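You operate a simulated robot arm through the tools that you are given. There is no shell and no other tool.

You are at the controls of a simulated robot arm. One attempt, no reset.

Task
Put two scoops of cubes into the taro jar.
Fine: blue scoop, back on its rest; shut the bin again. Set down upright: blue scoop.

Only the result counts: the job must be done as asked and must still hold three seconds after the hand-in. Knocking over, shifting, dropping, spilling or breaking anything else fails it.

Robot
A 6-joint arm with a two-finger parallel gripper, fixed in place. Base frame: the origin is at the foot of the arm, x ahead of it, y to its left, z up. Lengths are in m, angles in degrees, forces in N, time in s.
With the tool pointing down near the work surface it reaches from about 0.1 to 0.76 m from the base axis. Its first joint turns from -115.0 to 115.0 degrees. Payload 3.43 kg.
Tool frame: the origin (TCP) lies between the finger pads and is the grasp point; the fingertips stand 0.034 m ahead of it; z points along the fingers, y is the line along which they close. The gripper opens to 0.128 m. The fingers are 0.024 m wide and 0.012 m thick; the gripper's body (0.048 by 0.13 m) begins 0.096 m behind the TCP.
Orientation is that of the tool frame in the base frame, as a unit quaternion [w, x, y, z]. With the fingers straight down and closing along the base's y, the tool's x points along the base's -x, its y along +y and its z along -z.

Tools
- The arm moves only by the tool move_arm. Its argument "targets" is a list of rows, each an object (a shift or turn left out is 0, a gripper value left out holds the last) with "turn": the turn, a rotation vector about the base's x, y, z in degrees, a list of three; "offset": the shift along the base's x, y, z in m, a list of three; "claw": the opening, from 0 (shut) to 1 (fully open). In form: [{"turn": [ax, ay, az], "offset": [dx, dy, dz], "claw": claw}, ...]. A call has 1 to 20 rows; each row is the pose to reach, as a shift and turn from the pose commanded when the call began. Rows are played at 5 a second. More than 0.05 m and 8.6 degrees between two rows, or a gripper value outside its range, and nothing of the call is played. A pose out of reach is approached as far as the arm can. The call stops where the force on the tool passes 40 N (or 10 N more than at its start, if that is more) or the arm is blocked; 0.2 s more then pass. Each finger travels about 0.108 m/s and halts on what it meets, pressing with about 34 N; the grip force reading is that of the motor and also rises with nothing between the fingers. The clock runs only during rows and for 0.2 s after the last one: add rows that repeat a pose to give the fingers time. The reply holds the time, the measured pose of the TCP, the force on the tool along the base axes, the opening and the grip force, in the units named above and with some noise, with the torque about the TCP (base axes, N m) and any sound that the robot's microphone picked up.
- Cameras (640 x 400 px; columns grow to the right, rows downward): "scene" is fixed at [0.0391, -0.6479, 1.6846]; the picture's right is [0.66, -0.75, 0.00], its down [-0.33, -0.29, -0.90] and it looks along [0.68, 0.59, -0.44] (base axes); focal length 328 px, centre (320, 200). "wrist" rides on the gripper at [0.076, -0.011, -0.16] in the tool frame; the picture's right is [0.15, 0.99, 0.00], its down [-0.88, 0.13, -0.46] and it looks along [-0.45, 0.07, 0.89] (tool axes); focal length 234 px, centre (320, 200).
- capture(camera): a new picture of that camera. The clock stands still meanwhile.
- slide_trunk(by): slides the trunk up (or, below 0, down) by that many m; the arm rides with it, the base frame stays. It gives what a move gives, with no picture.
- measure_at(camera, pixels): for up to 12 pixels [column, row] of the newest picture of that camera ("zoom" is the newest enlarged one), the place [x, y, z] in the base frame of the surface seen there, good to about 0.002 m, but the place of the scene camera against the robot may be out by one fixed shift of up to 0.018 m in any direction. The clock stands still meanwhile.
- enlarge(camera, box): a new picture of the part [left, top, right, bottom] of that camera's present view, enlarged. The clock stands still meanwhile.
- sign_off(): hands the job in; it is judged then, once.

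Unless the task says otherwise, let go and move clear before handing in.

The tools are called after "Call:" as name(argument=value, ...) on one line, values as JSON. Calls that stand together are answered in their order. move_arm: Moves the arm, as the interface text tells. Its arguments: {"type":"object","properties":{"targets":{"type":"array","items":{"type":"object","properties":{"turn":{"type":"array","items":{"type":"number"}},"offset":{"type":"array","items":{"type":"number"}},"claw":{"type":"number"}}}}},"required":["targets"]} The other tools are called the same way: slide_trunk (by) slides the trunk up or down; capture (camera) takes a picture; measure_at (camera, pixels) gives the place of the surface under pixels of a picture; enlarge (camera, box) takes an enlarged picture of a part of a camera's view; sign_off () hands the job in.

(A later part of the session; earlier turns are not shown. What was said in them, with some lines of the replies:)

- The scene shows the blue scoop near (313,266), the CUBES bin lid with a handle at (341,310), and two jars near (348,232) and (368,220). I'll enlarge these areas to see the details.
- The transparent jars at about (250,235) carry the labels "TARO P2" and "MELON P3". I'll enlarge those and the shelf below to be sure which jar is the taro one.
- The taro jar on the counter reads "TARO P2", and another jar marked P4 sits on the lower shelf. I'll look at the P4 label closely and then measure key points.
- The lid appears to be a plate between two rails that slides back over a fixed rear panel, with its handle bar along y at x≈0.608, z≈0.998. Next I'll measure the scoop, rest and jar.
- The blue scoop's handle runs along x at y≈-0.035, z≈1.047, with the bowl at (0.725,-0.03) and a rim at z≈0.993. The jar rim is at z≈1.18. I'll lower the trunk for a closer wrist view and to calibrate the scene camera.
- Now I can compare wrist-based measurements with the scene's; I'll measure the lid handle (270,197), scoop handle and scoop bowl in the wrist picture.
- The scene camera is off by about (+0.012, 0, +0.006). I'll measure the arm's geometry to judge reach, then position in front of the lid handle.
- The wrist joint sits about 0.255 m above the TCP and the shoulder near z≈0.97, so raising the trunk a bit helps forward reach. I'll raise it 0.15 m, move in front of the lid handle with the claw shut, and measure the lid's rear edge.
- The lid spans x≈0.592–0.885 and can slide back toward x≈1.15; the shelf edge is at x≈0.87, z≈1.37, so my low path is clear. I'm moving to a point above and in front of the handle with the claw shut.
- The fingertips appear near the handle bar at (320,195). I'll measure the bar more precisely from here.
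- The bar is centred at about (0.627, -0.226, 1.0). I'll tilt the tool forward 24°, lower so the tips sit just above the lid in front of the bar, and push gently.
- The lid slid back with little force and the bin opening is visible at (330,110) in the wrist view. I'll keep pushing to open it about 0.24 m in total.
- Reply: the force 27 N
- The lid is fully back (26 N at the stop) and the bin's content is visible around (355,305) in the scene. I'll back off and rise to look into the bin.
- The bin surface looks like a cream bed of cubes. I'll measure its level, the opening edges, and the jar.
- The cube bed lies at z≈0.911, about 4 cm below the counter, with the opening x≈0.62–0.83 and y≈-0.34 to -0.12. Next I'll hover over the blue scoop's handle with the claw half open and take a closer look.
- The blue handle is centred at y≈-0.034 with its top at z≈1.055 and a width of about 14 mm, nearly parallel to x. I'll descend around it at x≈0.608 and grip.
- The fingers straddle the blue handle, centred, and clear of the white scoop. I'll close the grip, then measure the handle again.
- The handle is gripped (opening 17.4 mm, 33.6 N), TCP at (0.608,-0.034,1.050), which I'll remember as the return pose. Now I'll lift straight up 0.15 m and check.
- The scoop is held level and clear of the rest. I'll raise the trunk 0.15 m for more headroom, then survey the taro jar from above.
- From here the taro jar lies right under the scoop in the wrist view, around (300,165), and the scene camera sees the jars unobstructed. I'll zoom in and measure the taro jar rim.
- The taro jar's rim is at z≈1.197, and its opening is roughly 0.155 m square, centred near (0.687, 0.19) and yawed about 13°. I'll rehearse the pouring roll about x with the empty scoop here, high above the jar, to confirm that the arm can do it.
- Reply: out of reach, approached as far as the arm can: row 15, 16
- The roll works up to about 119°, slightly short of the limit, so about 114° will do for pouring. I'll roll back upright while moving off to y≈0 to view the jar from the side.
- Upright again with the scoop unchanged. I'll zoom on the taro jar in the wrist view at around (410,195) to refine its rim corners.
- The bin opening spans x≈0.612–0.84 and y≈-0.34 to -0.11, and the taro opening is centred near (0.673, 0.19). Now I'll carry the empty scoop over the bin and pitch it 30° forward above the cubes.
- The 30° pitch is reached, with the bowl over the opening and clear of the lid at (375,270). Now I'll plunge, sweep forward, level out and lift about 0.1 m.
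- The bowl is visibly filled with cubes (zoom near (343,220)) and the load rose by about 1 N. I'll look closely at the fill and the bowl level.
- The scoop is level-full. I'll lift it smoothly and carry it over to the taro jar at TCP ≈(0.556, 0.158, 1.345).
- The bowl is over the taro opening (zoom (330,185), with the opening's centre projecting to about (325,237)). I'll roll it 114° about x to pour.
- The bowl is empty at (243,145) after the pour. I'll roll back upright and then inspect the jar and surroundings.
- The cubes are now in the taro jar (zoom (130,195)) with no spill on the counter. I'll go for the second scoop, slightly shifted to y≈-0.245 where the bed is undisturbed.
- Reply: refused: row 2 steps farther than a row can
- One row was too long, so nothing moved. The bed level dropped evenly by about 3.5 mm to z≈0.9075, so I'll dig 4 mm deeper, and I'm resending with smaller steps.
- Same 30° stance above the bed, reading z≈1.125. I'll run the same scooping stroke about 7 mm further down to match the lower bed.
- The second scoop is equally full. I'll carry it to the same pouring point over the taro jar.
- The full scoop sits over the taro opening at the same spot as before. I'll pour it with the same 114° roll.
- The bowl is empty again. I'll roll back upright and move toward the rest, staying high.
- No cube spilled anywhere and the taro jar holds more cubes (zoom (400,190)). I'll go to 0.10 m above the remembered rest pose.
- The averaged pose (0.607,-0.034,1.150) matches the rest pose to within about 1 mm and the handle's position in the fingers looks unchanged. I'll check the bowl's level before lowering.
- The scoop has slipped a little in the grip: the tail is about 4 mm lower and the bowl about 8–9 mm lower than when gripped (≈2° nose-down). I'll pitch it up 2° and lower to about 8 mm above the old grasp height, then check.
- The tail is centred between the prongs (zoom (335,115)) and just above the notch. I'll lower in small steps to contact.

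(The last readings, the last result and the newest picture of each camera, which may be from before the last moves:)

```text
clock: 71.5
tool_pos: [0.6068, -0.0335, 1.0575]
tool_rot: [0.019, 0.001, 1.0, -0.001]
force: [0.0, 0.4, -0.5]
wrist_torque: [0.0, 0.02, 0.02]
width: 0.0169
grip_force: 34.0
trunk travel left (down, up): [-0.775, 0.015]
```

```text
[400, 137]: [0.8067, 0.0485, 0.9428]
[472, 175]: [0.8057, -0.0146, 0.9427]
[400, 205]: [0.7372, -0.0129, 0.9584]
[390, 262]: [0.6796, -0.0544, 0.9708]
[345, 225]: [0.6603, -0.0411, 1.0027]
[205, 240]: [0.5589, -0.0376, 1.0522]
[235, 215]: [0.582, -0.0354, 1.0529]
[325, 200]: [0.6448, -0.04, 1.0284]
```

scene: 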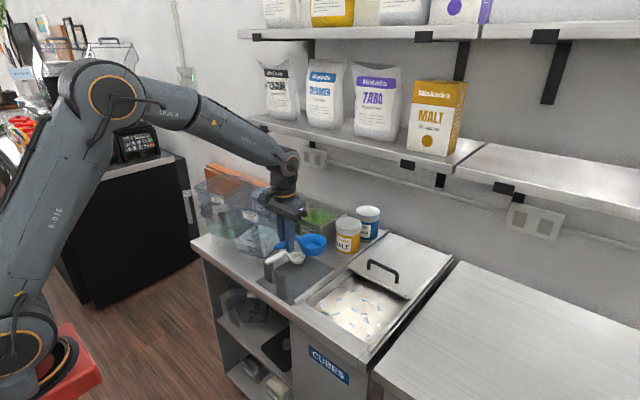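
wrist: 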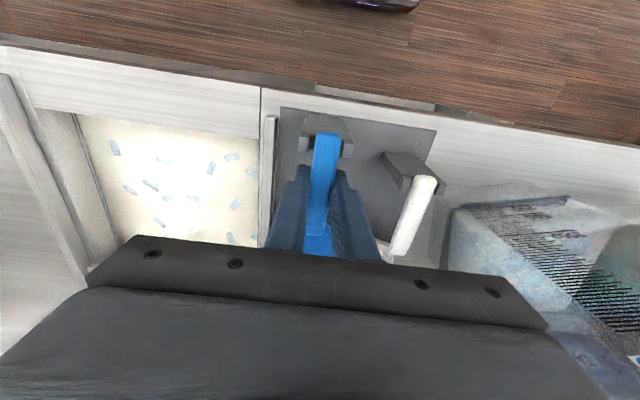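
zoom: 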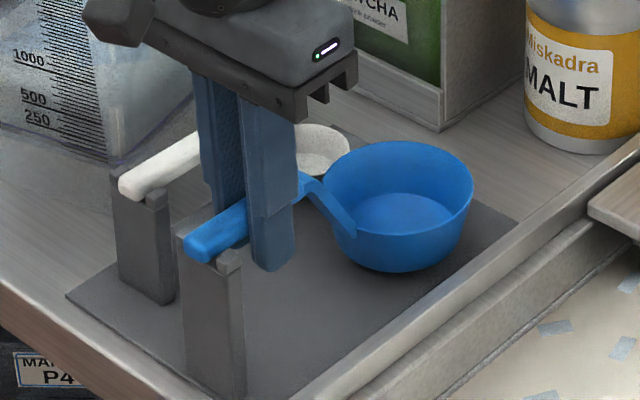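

The handle top reads 1.057 against a rest height of about 1.0555, so about 2 mm remain. I'll go on down in 1 mm steps watching the force.

Call:
move_arm(targets=[{"offset": [0, 0, -0.001]}, {"offset": [0, 0, -0.002]}, {"offset": [0, 0, -0.002]}])

Call:
move_arm(targets=[{"offset": [0, 0, -0.001]}, {"offset": [0, 0, -0.001]}])

Call:
capture(camera="wrist")

Call:
measure_at(camera="wrist", pixels=[[325, 142], [325, 155], [322, 175], [321, 200]])

Call:
enlarge(camera="scene", box=[250, 230, 350, 300])

Call:
measure_at(camera="zoom", pixels=[[400, 147], [400, 205], [415, 200], [380, 205], [390, 262], [205, 240], [235, 220]])

```text
clock: 72.3
tool_pos: [0.6074, -0.0322, 1.0544]
tool_rot: [0.018, 0.0, 1.0, -0.001]
force: [-0.4, 0.8, 5.7]
wrist_torque: [0.02, 0.36, 0.01]
width: 0.0169
grip_force: 33.8
trunk travel left (down, up): [-0.775, 0.015]
```

```text
clock: 72.9
tool_pos: [0.6075, -0.0337, 1.0542]
tool_rot: [0.019, 0.0, 1.0, -0.001]
force: [-2.1, -0.8, 16.5]
wrist_torque: [0.01, 0.72, 0.02]
width: 0.0171
grip_force: 33.9
trunk travel left (down, up): [-0.775, 0.015]
```

```text
taken
```

wrist: 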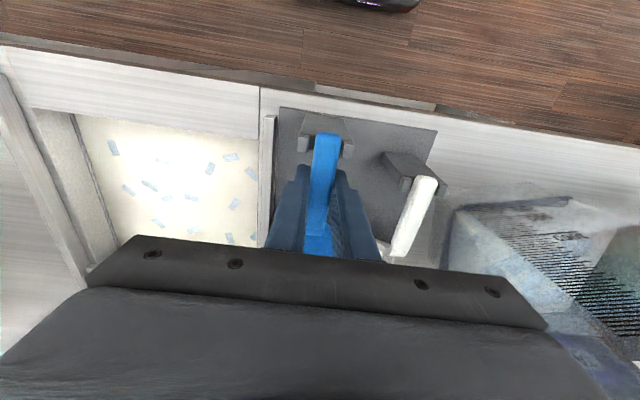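

```text
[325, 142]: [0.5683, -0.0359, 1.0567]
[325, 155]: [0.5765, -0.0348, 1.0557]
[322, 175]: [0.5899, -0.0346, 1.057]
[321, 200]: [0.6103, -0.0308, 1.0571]
```

```text
5.71 times, centred on (300, 265) of scene
```

zoom: 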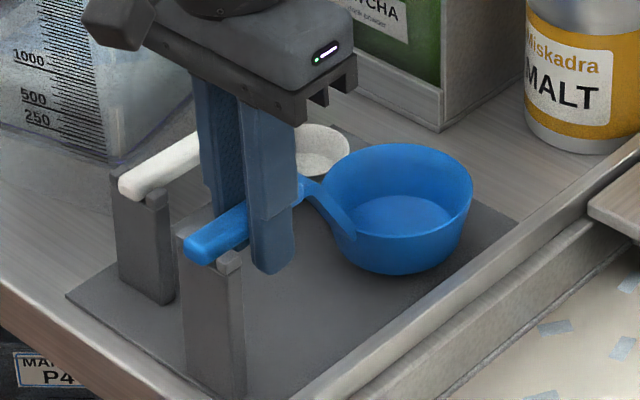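

```text
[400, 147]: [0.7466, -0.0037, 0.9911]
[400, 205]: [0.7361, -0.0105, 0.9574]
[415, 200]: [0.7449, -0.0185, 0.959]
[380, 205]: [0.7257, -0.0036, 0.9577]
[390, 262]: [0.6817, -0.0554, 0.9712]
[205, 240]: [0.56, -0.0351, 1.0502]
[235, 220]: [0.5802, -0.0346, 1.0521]
```

The 16.5 N upward force and +0.72 N·m torque indicate that the tail sits on its post (about 44 mm behind the TCP), with the bowl possibly a hair above the mat. I'll pitch the bowl down in half-degree steps while easing the pressure.

Call:
move_arm(targets=[{"offset": [0, 0, 0.0005], "turn": [0, 0.5, 0]}, {"offset": [0, 0, 0.0005], "turn": [0, 1, 0]}, {"offset": [0, 0, 0.0005], "turn": [0, 1, 0]}])

Call:
move_arm(targets=[{"offset": [0, 0, 0], "turn": [0, 0.5, 0]}, {"offset": [0, 0, -0.0005], "turn": [0, 1, 0]}, {"offset": [0, 0, -0.0005], "turn": [0, 1, 0]}])

```text
clock: 73.7
tool_pos: [0.6073, -0.0333, 1.0558]
tool_rot: [0.01, 0.0, 1.0, -0.001]
force: [3.2, -1.3, 9.2]
wrist_torque: [-0.06, -0.88, -0.07]
width: 0.0168
grip_force: 34.0
trunk travel left (down, up): [-0.775, 0.015]
```

```text
clock: 74.5
tool_pos: [0.6058, -0.0336, 1.0558]
tool_rot: [0.001, 0.0, 1.0, -0.001]
force: [-0.3, -0.3, 17.0]
wrist_torque: [-0.03, -0.18, -0.09]
width: 0.0169
grip_force: 33.8
trunk travel left (down, up): [-0.775, 0.015]
```

Both the bowl and the tail now bear (17 N with almost balanced torque), so the scoop is seated. I'll ease up 1 mm and open the claw.

Call:
move_arm(targets=[{"offset": [0, 0, 0.0008]}, {"offset": [0, 0, 0.0008], "claw": 0.18}, {"offset": [0, 0, 0.0008], "claw": 0.25}, {"offset": [0, 0, 0.0008], "claw": 0.38}, {"offset": [0, 0, 0.0008], "claw": 0.38}, {"offset": [0, 0, 0.0008], "claw": 0.38}])

Call:
capture(camera="wrist")

Call:
enlarge(camera="wrist", box=[250, 90, 390, 270])

Call:
enlarge(camera="scene", box=[250, 230, 350, 300])

```text
clock: 75.9
tool_pos: [0.6058, -0.0333, 1.0541]
tool_rot: [0.001, -0.001, 1.0, -0.001]
force: [0.0, 0.2, 0.1]
wrist_torque: [0.02, 0.01, -0.04]
width: 0.0486
grip_force: 0.1
trunk travel left (down, up): [-0.775, 0.015]
```

```text
taken
```

wrist: 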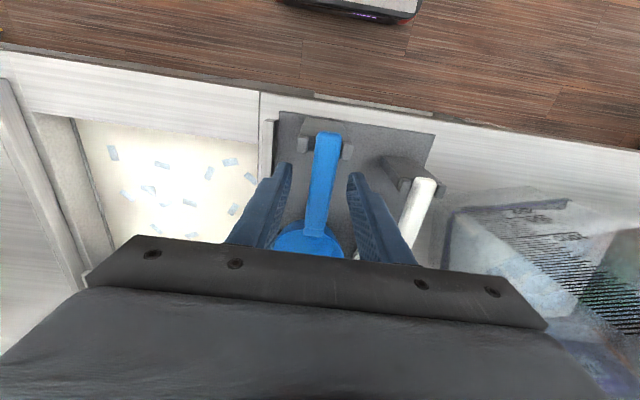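

```text
2.22 times, centred on (320, 180) of wrist
```

zoom: 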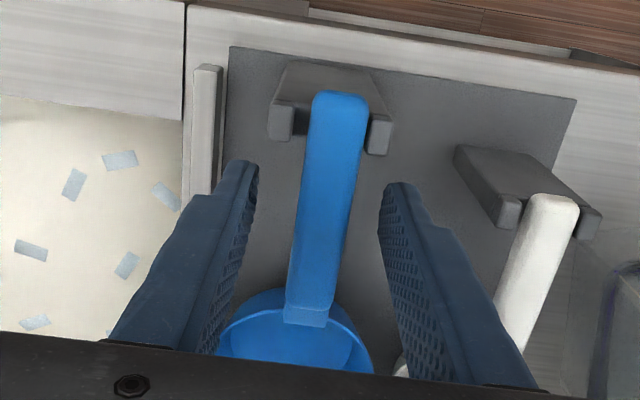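

```text
5.71 times, centred on (300, 265) of scene
```

zoom: 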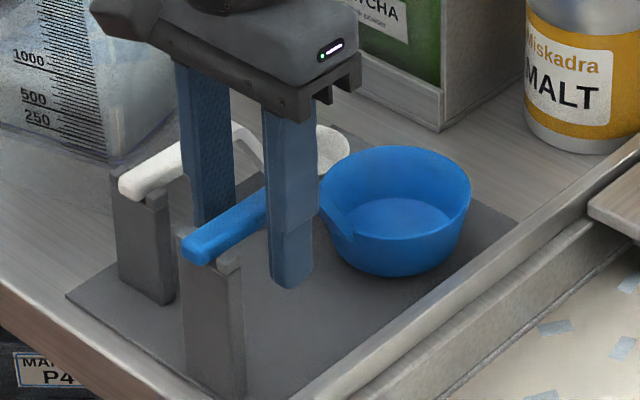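

The fingers are free and the scoop stands on its rest. I'll verify its seating by measuring against the original values.

Call:
measure_at(camera="wrist", pixels=[[326, 140], [325, 160], [322, 190], [318, 220], [316, 145], [337, 145], [302, 145], [347, 150], [330, 245]])

Call:
measure_at(camera="zoom", pixels=[[400, 150], [400, 205], [470, 185], [390, 270], [200, 240], [235, 215], [345, 230]])

Call:
enlarge(camera="scene", box=[265, 240, 315, 300])

```text
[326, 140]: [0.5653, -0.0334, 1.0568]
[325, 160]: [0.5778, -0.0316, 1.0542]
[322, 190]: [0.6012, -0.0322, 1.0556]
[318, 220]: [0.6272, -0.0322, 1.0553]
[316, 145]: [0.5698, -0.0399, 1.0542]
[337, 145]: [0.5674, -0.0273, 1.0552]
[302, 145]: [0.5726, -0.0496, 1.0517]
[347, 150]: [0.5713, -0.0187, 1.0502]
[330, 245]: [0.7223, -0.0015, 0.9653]
```

```text
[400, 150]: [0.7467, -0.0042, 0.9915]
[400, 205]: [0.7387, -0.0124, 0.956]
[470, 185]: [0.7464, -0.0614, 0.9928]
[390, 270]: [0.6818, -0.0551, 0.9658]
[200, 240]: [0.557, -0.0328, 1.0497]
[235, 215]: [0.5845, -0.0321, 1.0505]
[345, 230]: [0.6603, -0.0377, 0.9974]
```

```text
6.67 times, centred on (290, 270) of scene
```

zoom: 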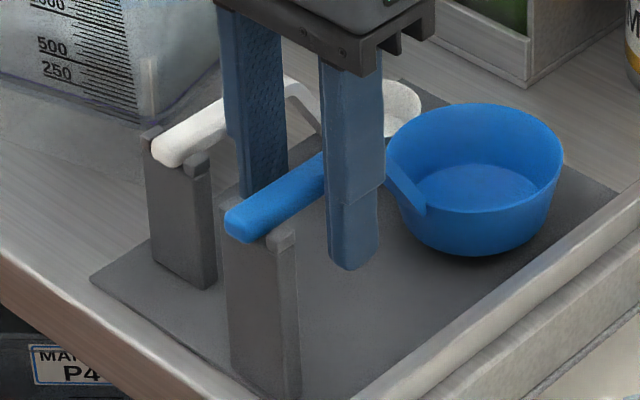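

The handle top (≈1.055) and bowl rim match the original rest values, so the scoop is properly back. Now I'll rise, shut the claw, and tilt forward 40° over the bin, ready to hook behind the lid handle.

Call:
move_arm(targets=[{"offset": [0, 0, 0.02]}, {"offset": [0, 0, 0.06]}, {"offset": [0, 0, 0.1]}, {"offset": [0, 0, 0.14]}, {"offset": [0.01, -0.03, 0.16], "claw": 0}, {"offset": [0.03, -0.07, 0.16]}, {"offset": [0.05, -0.11, 0.16], "turn": [0, -8, 0]}, {"offset": [0.07, -0.15, 0.16], "turn": [0, -16, 0]}, {"offset": [0.1, -0.18, 0.16], "turn": [0, -24, 0]}, {"offset": [0.13, -0.193, 0.15], "turn": [0, -32, 0]}, {"offset": [0.17, -0.193, 0.14], "turn": [0, -40, 0]}, {"offset": [0.21, -0.193, 0.12], "turn": [0, -40, 0]}, {"offset": [0.25, -0.193, 0.1], "turn": [0, -40, 0]}, {"offset": [0.285, -0.193, 0.08], "turn": [0, -40, 0]}, {"offset": [0.31, -0.193, 0.06], "turn": [0, -40, 0]}, {"offset": [0.31, -0.193, 0.06], "turn": [0, -40, 0]}])

Call:
capture(camera="wrist")

Call:
capture(camera="scene")

Call:
enlarge(camera="scene", box=[280, 190, 460, 340])

```text
clock: 79.3
tool_pos: [0.9169, -0.2265, 1.1144]
tool_rot: [0.342, 0.0, 0.94, 0.0]
force: [0.2, 0.6, 0.4]
wrist_torque: [-0.01, -0.02, -0.02]
width: 0.0
grip_force: 33.0
trunk travel left (down, up): [-0.775, 0.015]
```

```text
taken
```

wrist: 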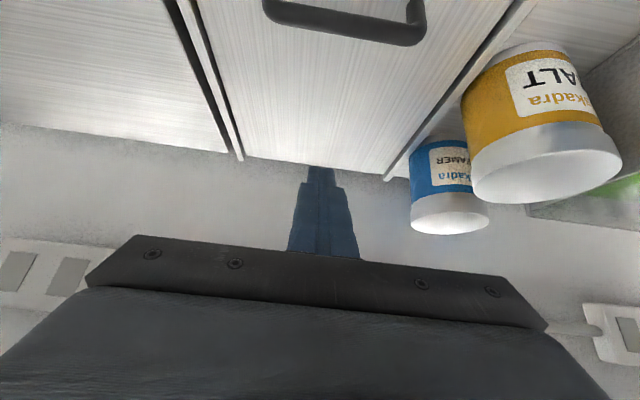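

```text
taken
```

scene: 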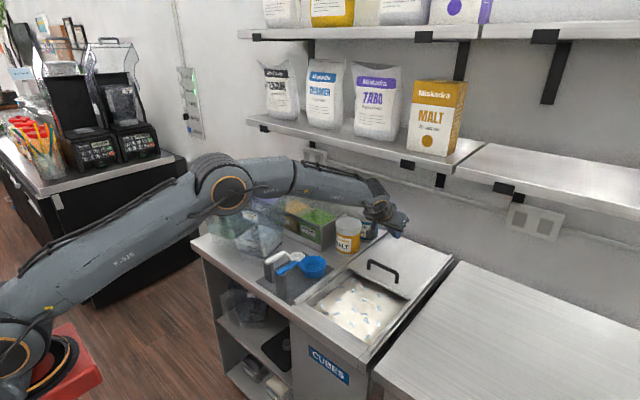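

```text
2.67 times, centred on (370, 265) of scene
```

zoom: 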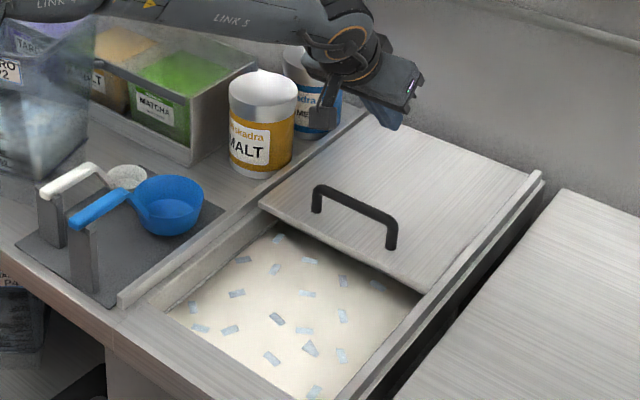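

The tool is in place behind the handle with everything clear. I'll measure the bar precisely from the wrist image (345,25).

Call:
measure_at(camera="wrist", pixels=[[345, 30], [345, 22], [300, 20], [400, 35], [350, 35], [412, 15], [272, 10], [330, 100]])

```text
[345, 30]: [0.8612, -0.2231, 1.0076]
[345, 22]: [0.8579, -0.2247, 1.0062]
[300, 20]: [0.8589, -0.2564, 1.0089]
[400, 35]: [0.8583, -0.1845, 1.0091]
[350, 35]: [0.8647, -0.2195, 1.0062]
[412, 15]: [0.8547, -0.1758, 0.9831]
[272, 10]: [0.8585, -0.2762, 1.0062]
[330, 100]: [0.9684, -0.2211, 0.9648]
```

The bar is centred at x≈0.860, so contact comes at TCP x≈0.885. I'll lower behind it and pull the lid toward closed.

Call:
move_arm(targets=[{"offset": [0, 0, -0.04]}, {"offset": [0, 0, -0.08]}, {"offset": [0, 0, -0.11]}, {"offset": [-0.02, 0, -0.11]}, {"offset": [-0.035, 0, -0.11]}, {"offset": [-0.055, 0, -0.11]}, {"offset": [-0.08, 0, -0.11]}, {"offset": [-0.105, 0, -0.11]}, {"offset": [-0.13, 0, -0.11]}, {"offset": [-0.155, 0, -0.11]}, {"offset": [-0.18, 0, -0.11]}, {"offset": [-0.205, 0, -0.11]}, {"offset": [-0.225, 0, -0.11]}, {"offset": [-0.24, 0, -0.11]}, {"offset": [-0.25, 0, -0.11]}, {"offset": [-0.25, 0, -0.11]}])

Call:
capture(camera="wrist")

Call:
capture(camera="scene")

Call:
enlarge(camera="scene", box=[280, 210, 460, 360])

```text
clock: 82.7
tool_pos: [0.6657, -0.2272, 1.0051]
tool_rot: [0.342, 0.0, 0.94, -0.001]
force: [0.5, 0.1, 0.8]
wrist_torque: [-0.04, 0.01, 0.02]
width: 0.0
grip_force: 32.5
trunk travel left (down, up): [-0.775, 0.015]
```

```text
taken
```

wrist: 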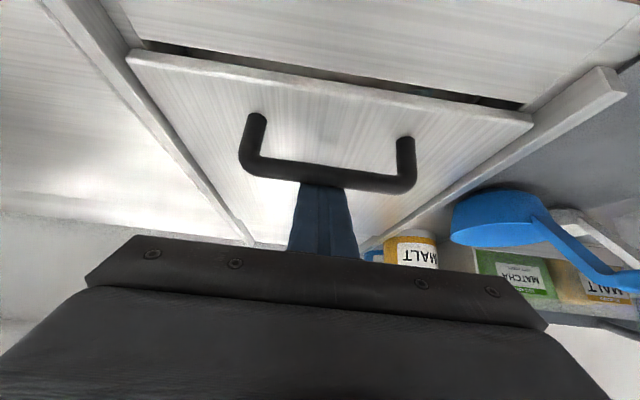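

```text
taken
```

scene: 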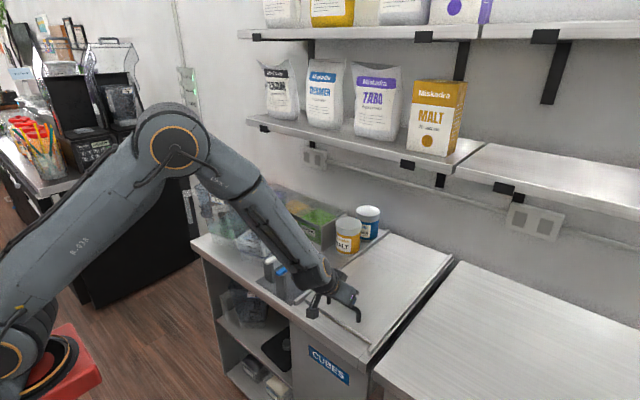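

```text
2.67 times, centred on (370, 285) of scene
```

zoom: 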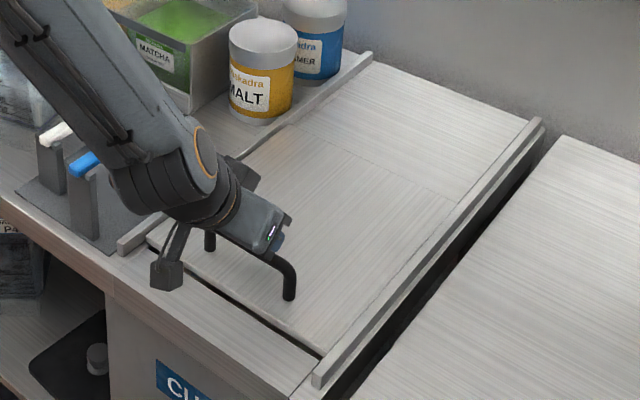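

The lid is nearly shut, with a thin gap remaining at its front edge (wrist image (330,75)). I'll pull the last ~14 mm in small steps until it meets its stop.

Call:
move_arm(targets=[{"offset": [-0.004, 0, 0]}, {"offset": [-0.008, 0, 0]}, {"offset": [-0.011, 0, 0]}, {"offset": [-0.013, 0, 0]}, {"offset": [-0.015, 0, 0]}, {"offset": [-0.015, 0, 0]}])

Call:
capture(camera="wrist")

Call:
measure_at(camera="wrist", pixels=[[270, 165], [390, 180], [320, 85], [300, 80], [200, 60], [450, 110]])

```text
clock: 84.1
tool_pos: [0.6508, -0.2276, 1.0061]
tool_rot: [0.343, 0.001, 0.939, -0.001]
force: [0.8, -0.3, 0.0]
wrist_torque: [0.02, 0.02, -0.01]
width: 0.0
grip_force: 33.2
trunk travel left (down, up): [-0.775, 0.015]
```

```text
taken
```

wrist: 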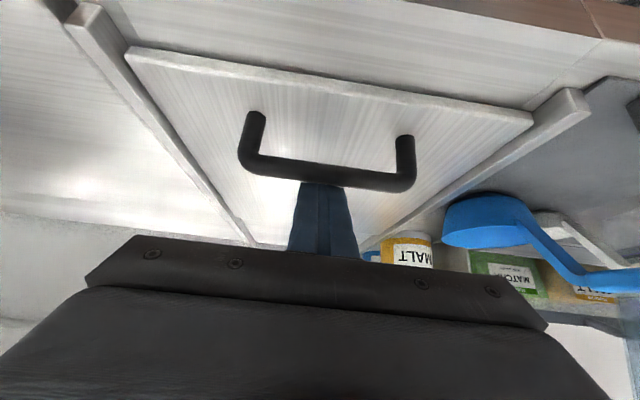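

```text
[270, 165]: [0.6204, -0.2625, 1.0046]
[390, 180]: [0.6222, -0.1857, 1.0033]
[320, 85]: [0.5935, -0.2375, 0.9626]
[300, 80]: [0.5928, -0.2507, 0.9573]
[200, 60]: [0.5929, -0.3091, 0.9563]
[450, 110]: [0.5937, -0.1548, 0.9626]
```

The front edge reads x≈0.593 versus 0.592 originally, with no gap visible. I'll nudge 2 mm more to see whether it is on its stop.

Call:
move_arm(targets=[{"offset": [-0.001, 0, 0]}, {"offset": [-0.002, 0, 0]}, {"offset": [-0.002, 0, 0]}])

Call:
capture(camera="wrist")

Call:
measure_at(camera="wrist", pixels=[[270, 165], [390, 180], [320, 85], [300, 80], [200, 60], [450, 110]])

```text
clock: 84.9
tool_pos: [0.6494, -0.2281, 1.0064]
tool_rot: [0.342, 0.0, 0.94, 0.0]
force: [-0.1, 0.4, 0.4]
wrist_torque: [-0.01, 0.0, -0.02]
width: 0.0
grip_force: 33.3
trunk travel left (down, up): [-0.775, 0.015]
```

```text
taken
```

wrist: 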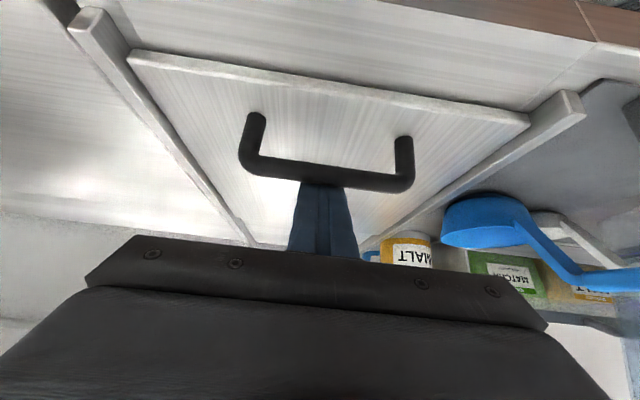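

```text
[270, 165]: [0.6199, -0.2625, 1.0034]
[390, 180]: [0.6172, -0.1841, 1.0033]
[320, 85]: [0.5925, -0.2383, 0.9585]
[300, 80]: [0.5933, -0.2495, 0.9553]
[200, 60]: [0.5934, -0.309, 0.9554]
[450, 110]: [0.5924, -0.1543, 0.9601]
```

No gap remains and the front edge matches the original 0.592. I'll back off behind the handle, rise clear, and compare with the opening pictures.

Call:
move_arm(targets=[{"offset": [0.02, 0, 0]}, {"offset": [0.035, 0, 0.02]}, {"offset": [0.035, 0, 0.06]}, {"offset": [0.02, 0, 0.1], "turn": [0, 8, 0]}, {"offset": [0, 0.0, 0.14], "turn": [0, 16, 0]}, {"offset": [-0.04, 0.0, 0.17], "turn": [0, 24, 0]}, {"offset": [-0.08, 0.0, 0.2], "turn": [0, 32, 0]}, {"offset": [-0.12, 0.0, 0.23], "turn": [0, 40, 0]}, {"offset": [-0.16, 0.0, 0.26], "turn": [0, 40, 0]}, {"offset": [-0.19, 0.0, 0.3], "turn": [0, 40, 0]}, {"offset": [-0.19, 0.0, 0.3], "turn": [0, 40, 0]}])

Call:
capture(camera="scene")

Call:
enlarge(camera="scene", box=[290, 220, 470, 370])

Call:
capture(camera="wrist")

Call:
measure_at(camera="scene", pixels=[[327, 298], [355, 322], [341, 307], [330, 320], [357, 261], [385, 272], [415, 287], [303, 301], [363, 346], [310, 310], [345, 335]])

```text
clock: 87.3
tool_pos: [0.4637, -0.2271, 1.3071]
tool_rot: [0.001, -0.001, 1.0, -0.001]
force: [0.0, 0.1, -0.6]
wrist_torque: [0.01, -0.02, 0.02]
width: 0.0002
grip_force: 32.3
trunk travel left (down, up): [-0.775, 0.015]
```

```text
taken
```

scene: 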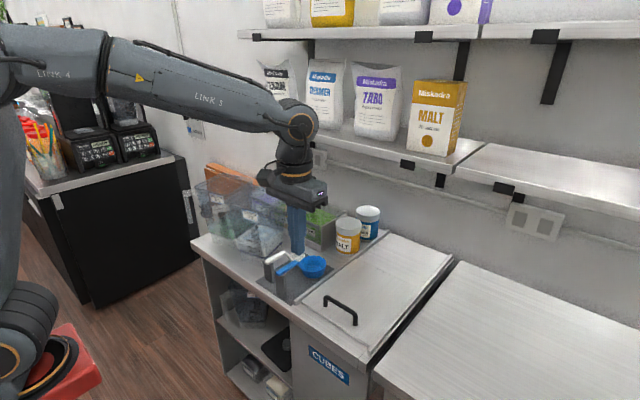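

```text
2.67 times, centred on (380, 295) of scene
```

zoom: 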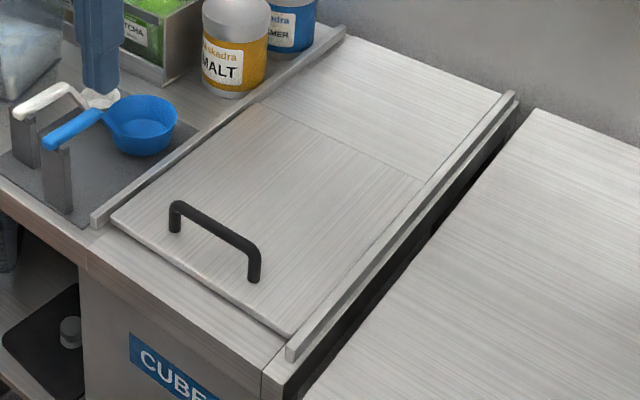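

```text
taken
```

wrist: 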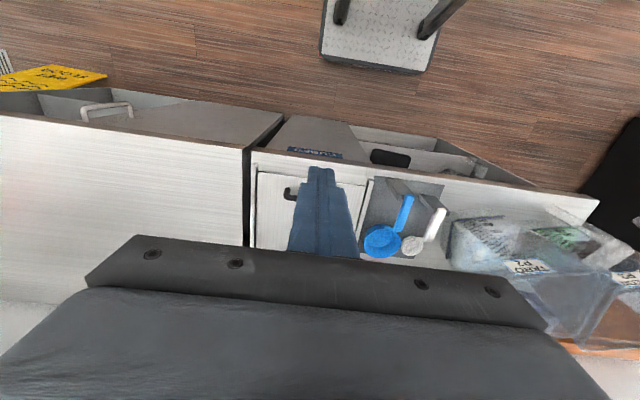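

```text
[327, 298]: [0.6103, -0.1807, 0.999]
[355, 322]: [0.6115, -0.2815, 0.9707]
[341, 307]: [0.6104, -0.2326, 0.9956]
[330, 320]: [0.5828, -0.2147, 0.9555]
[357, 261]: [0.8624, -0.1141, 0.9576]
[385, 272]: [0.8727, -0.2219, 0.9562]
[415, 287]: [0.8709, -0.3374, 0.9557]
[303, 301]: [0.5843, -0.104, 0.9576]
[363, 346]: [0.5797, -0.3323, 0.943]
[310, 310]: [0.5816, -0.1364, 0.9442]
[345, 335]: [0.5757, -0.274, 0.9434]
```

The lid's picture matches the original pixel for pixel (handle from (175,205) to (255,275) in the zoom) and the blue scoop stands as before. One final check of the jars, counter and rest for spills.

Call:
enlarge(camera="scene", box=[190, 180, 370, 310])

Call:
enlarge(camera="wrist", box=[340, 150, 620, 340])

```text
3.08 times, centred on (280, 245) of scene
```

zoom: 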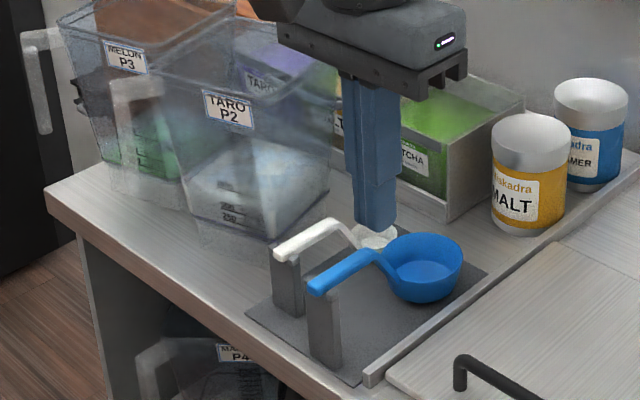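

```text
2.11 times, centred on (480, 245) of wrist
```

zoom: 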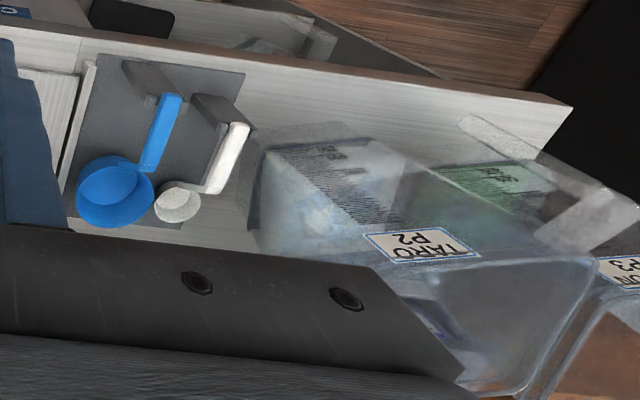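

The counter is clean, the taro jar holds the cubes, the blue scoop is upright on its rest and the bin lid is shut, with the arm clear of everything. I'm handing in.

Call:
sign_off()

```text
The job is handed in.
```

I put two full scoops of cubes into the taro jar (the clear one labelled TARO P2) and handed the job in. No verdict has come back yet.

- **Cubes:** both scoops came up level-full and emptied completely. The last pictures show no cubes on the counter or around the jars.
- **Blue scoop:** it stands upright on its rest, with heights matching the start to about 2 mm. It slipped a few millimetres in the grip, so I levelled it before letting go. Its handle sits about 2 mm to one side of where it began, still inside the notch.
- **Bin:** the lid is shut and its position matches the opening picture. I felt no hard stop when closing it, so that rests on the measured edge and the pictures.
- **Everything else:** nothing else looks moved. The arm was clear of everything when I handed in.
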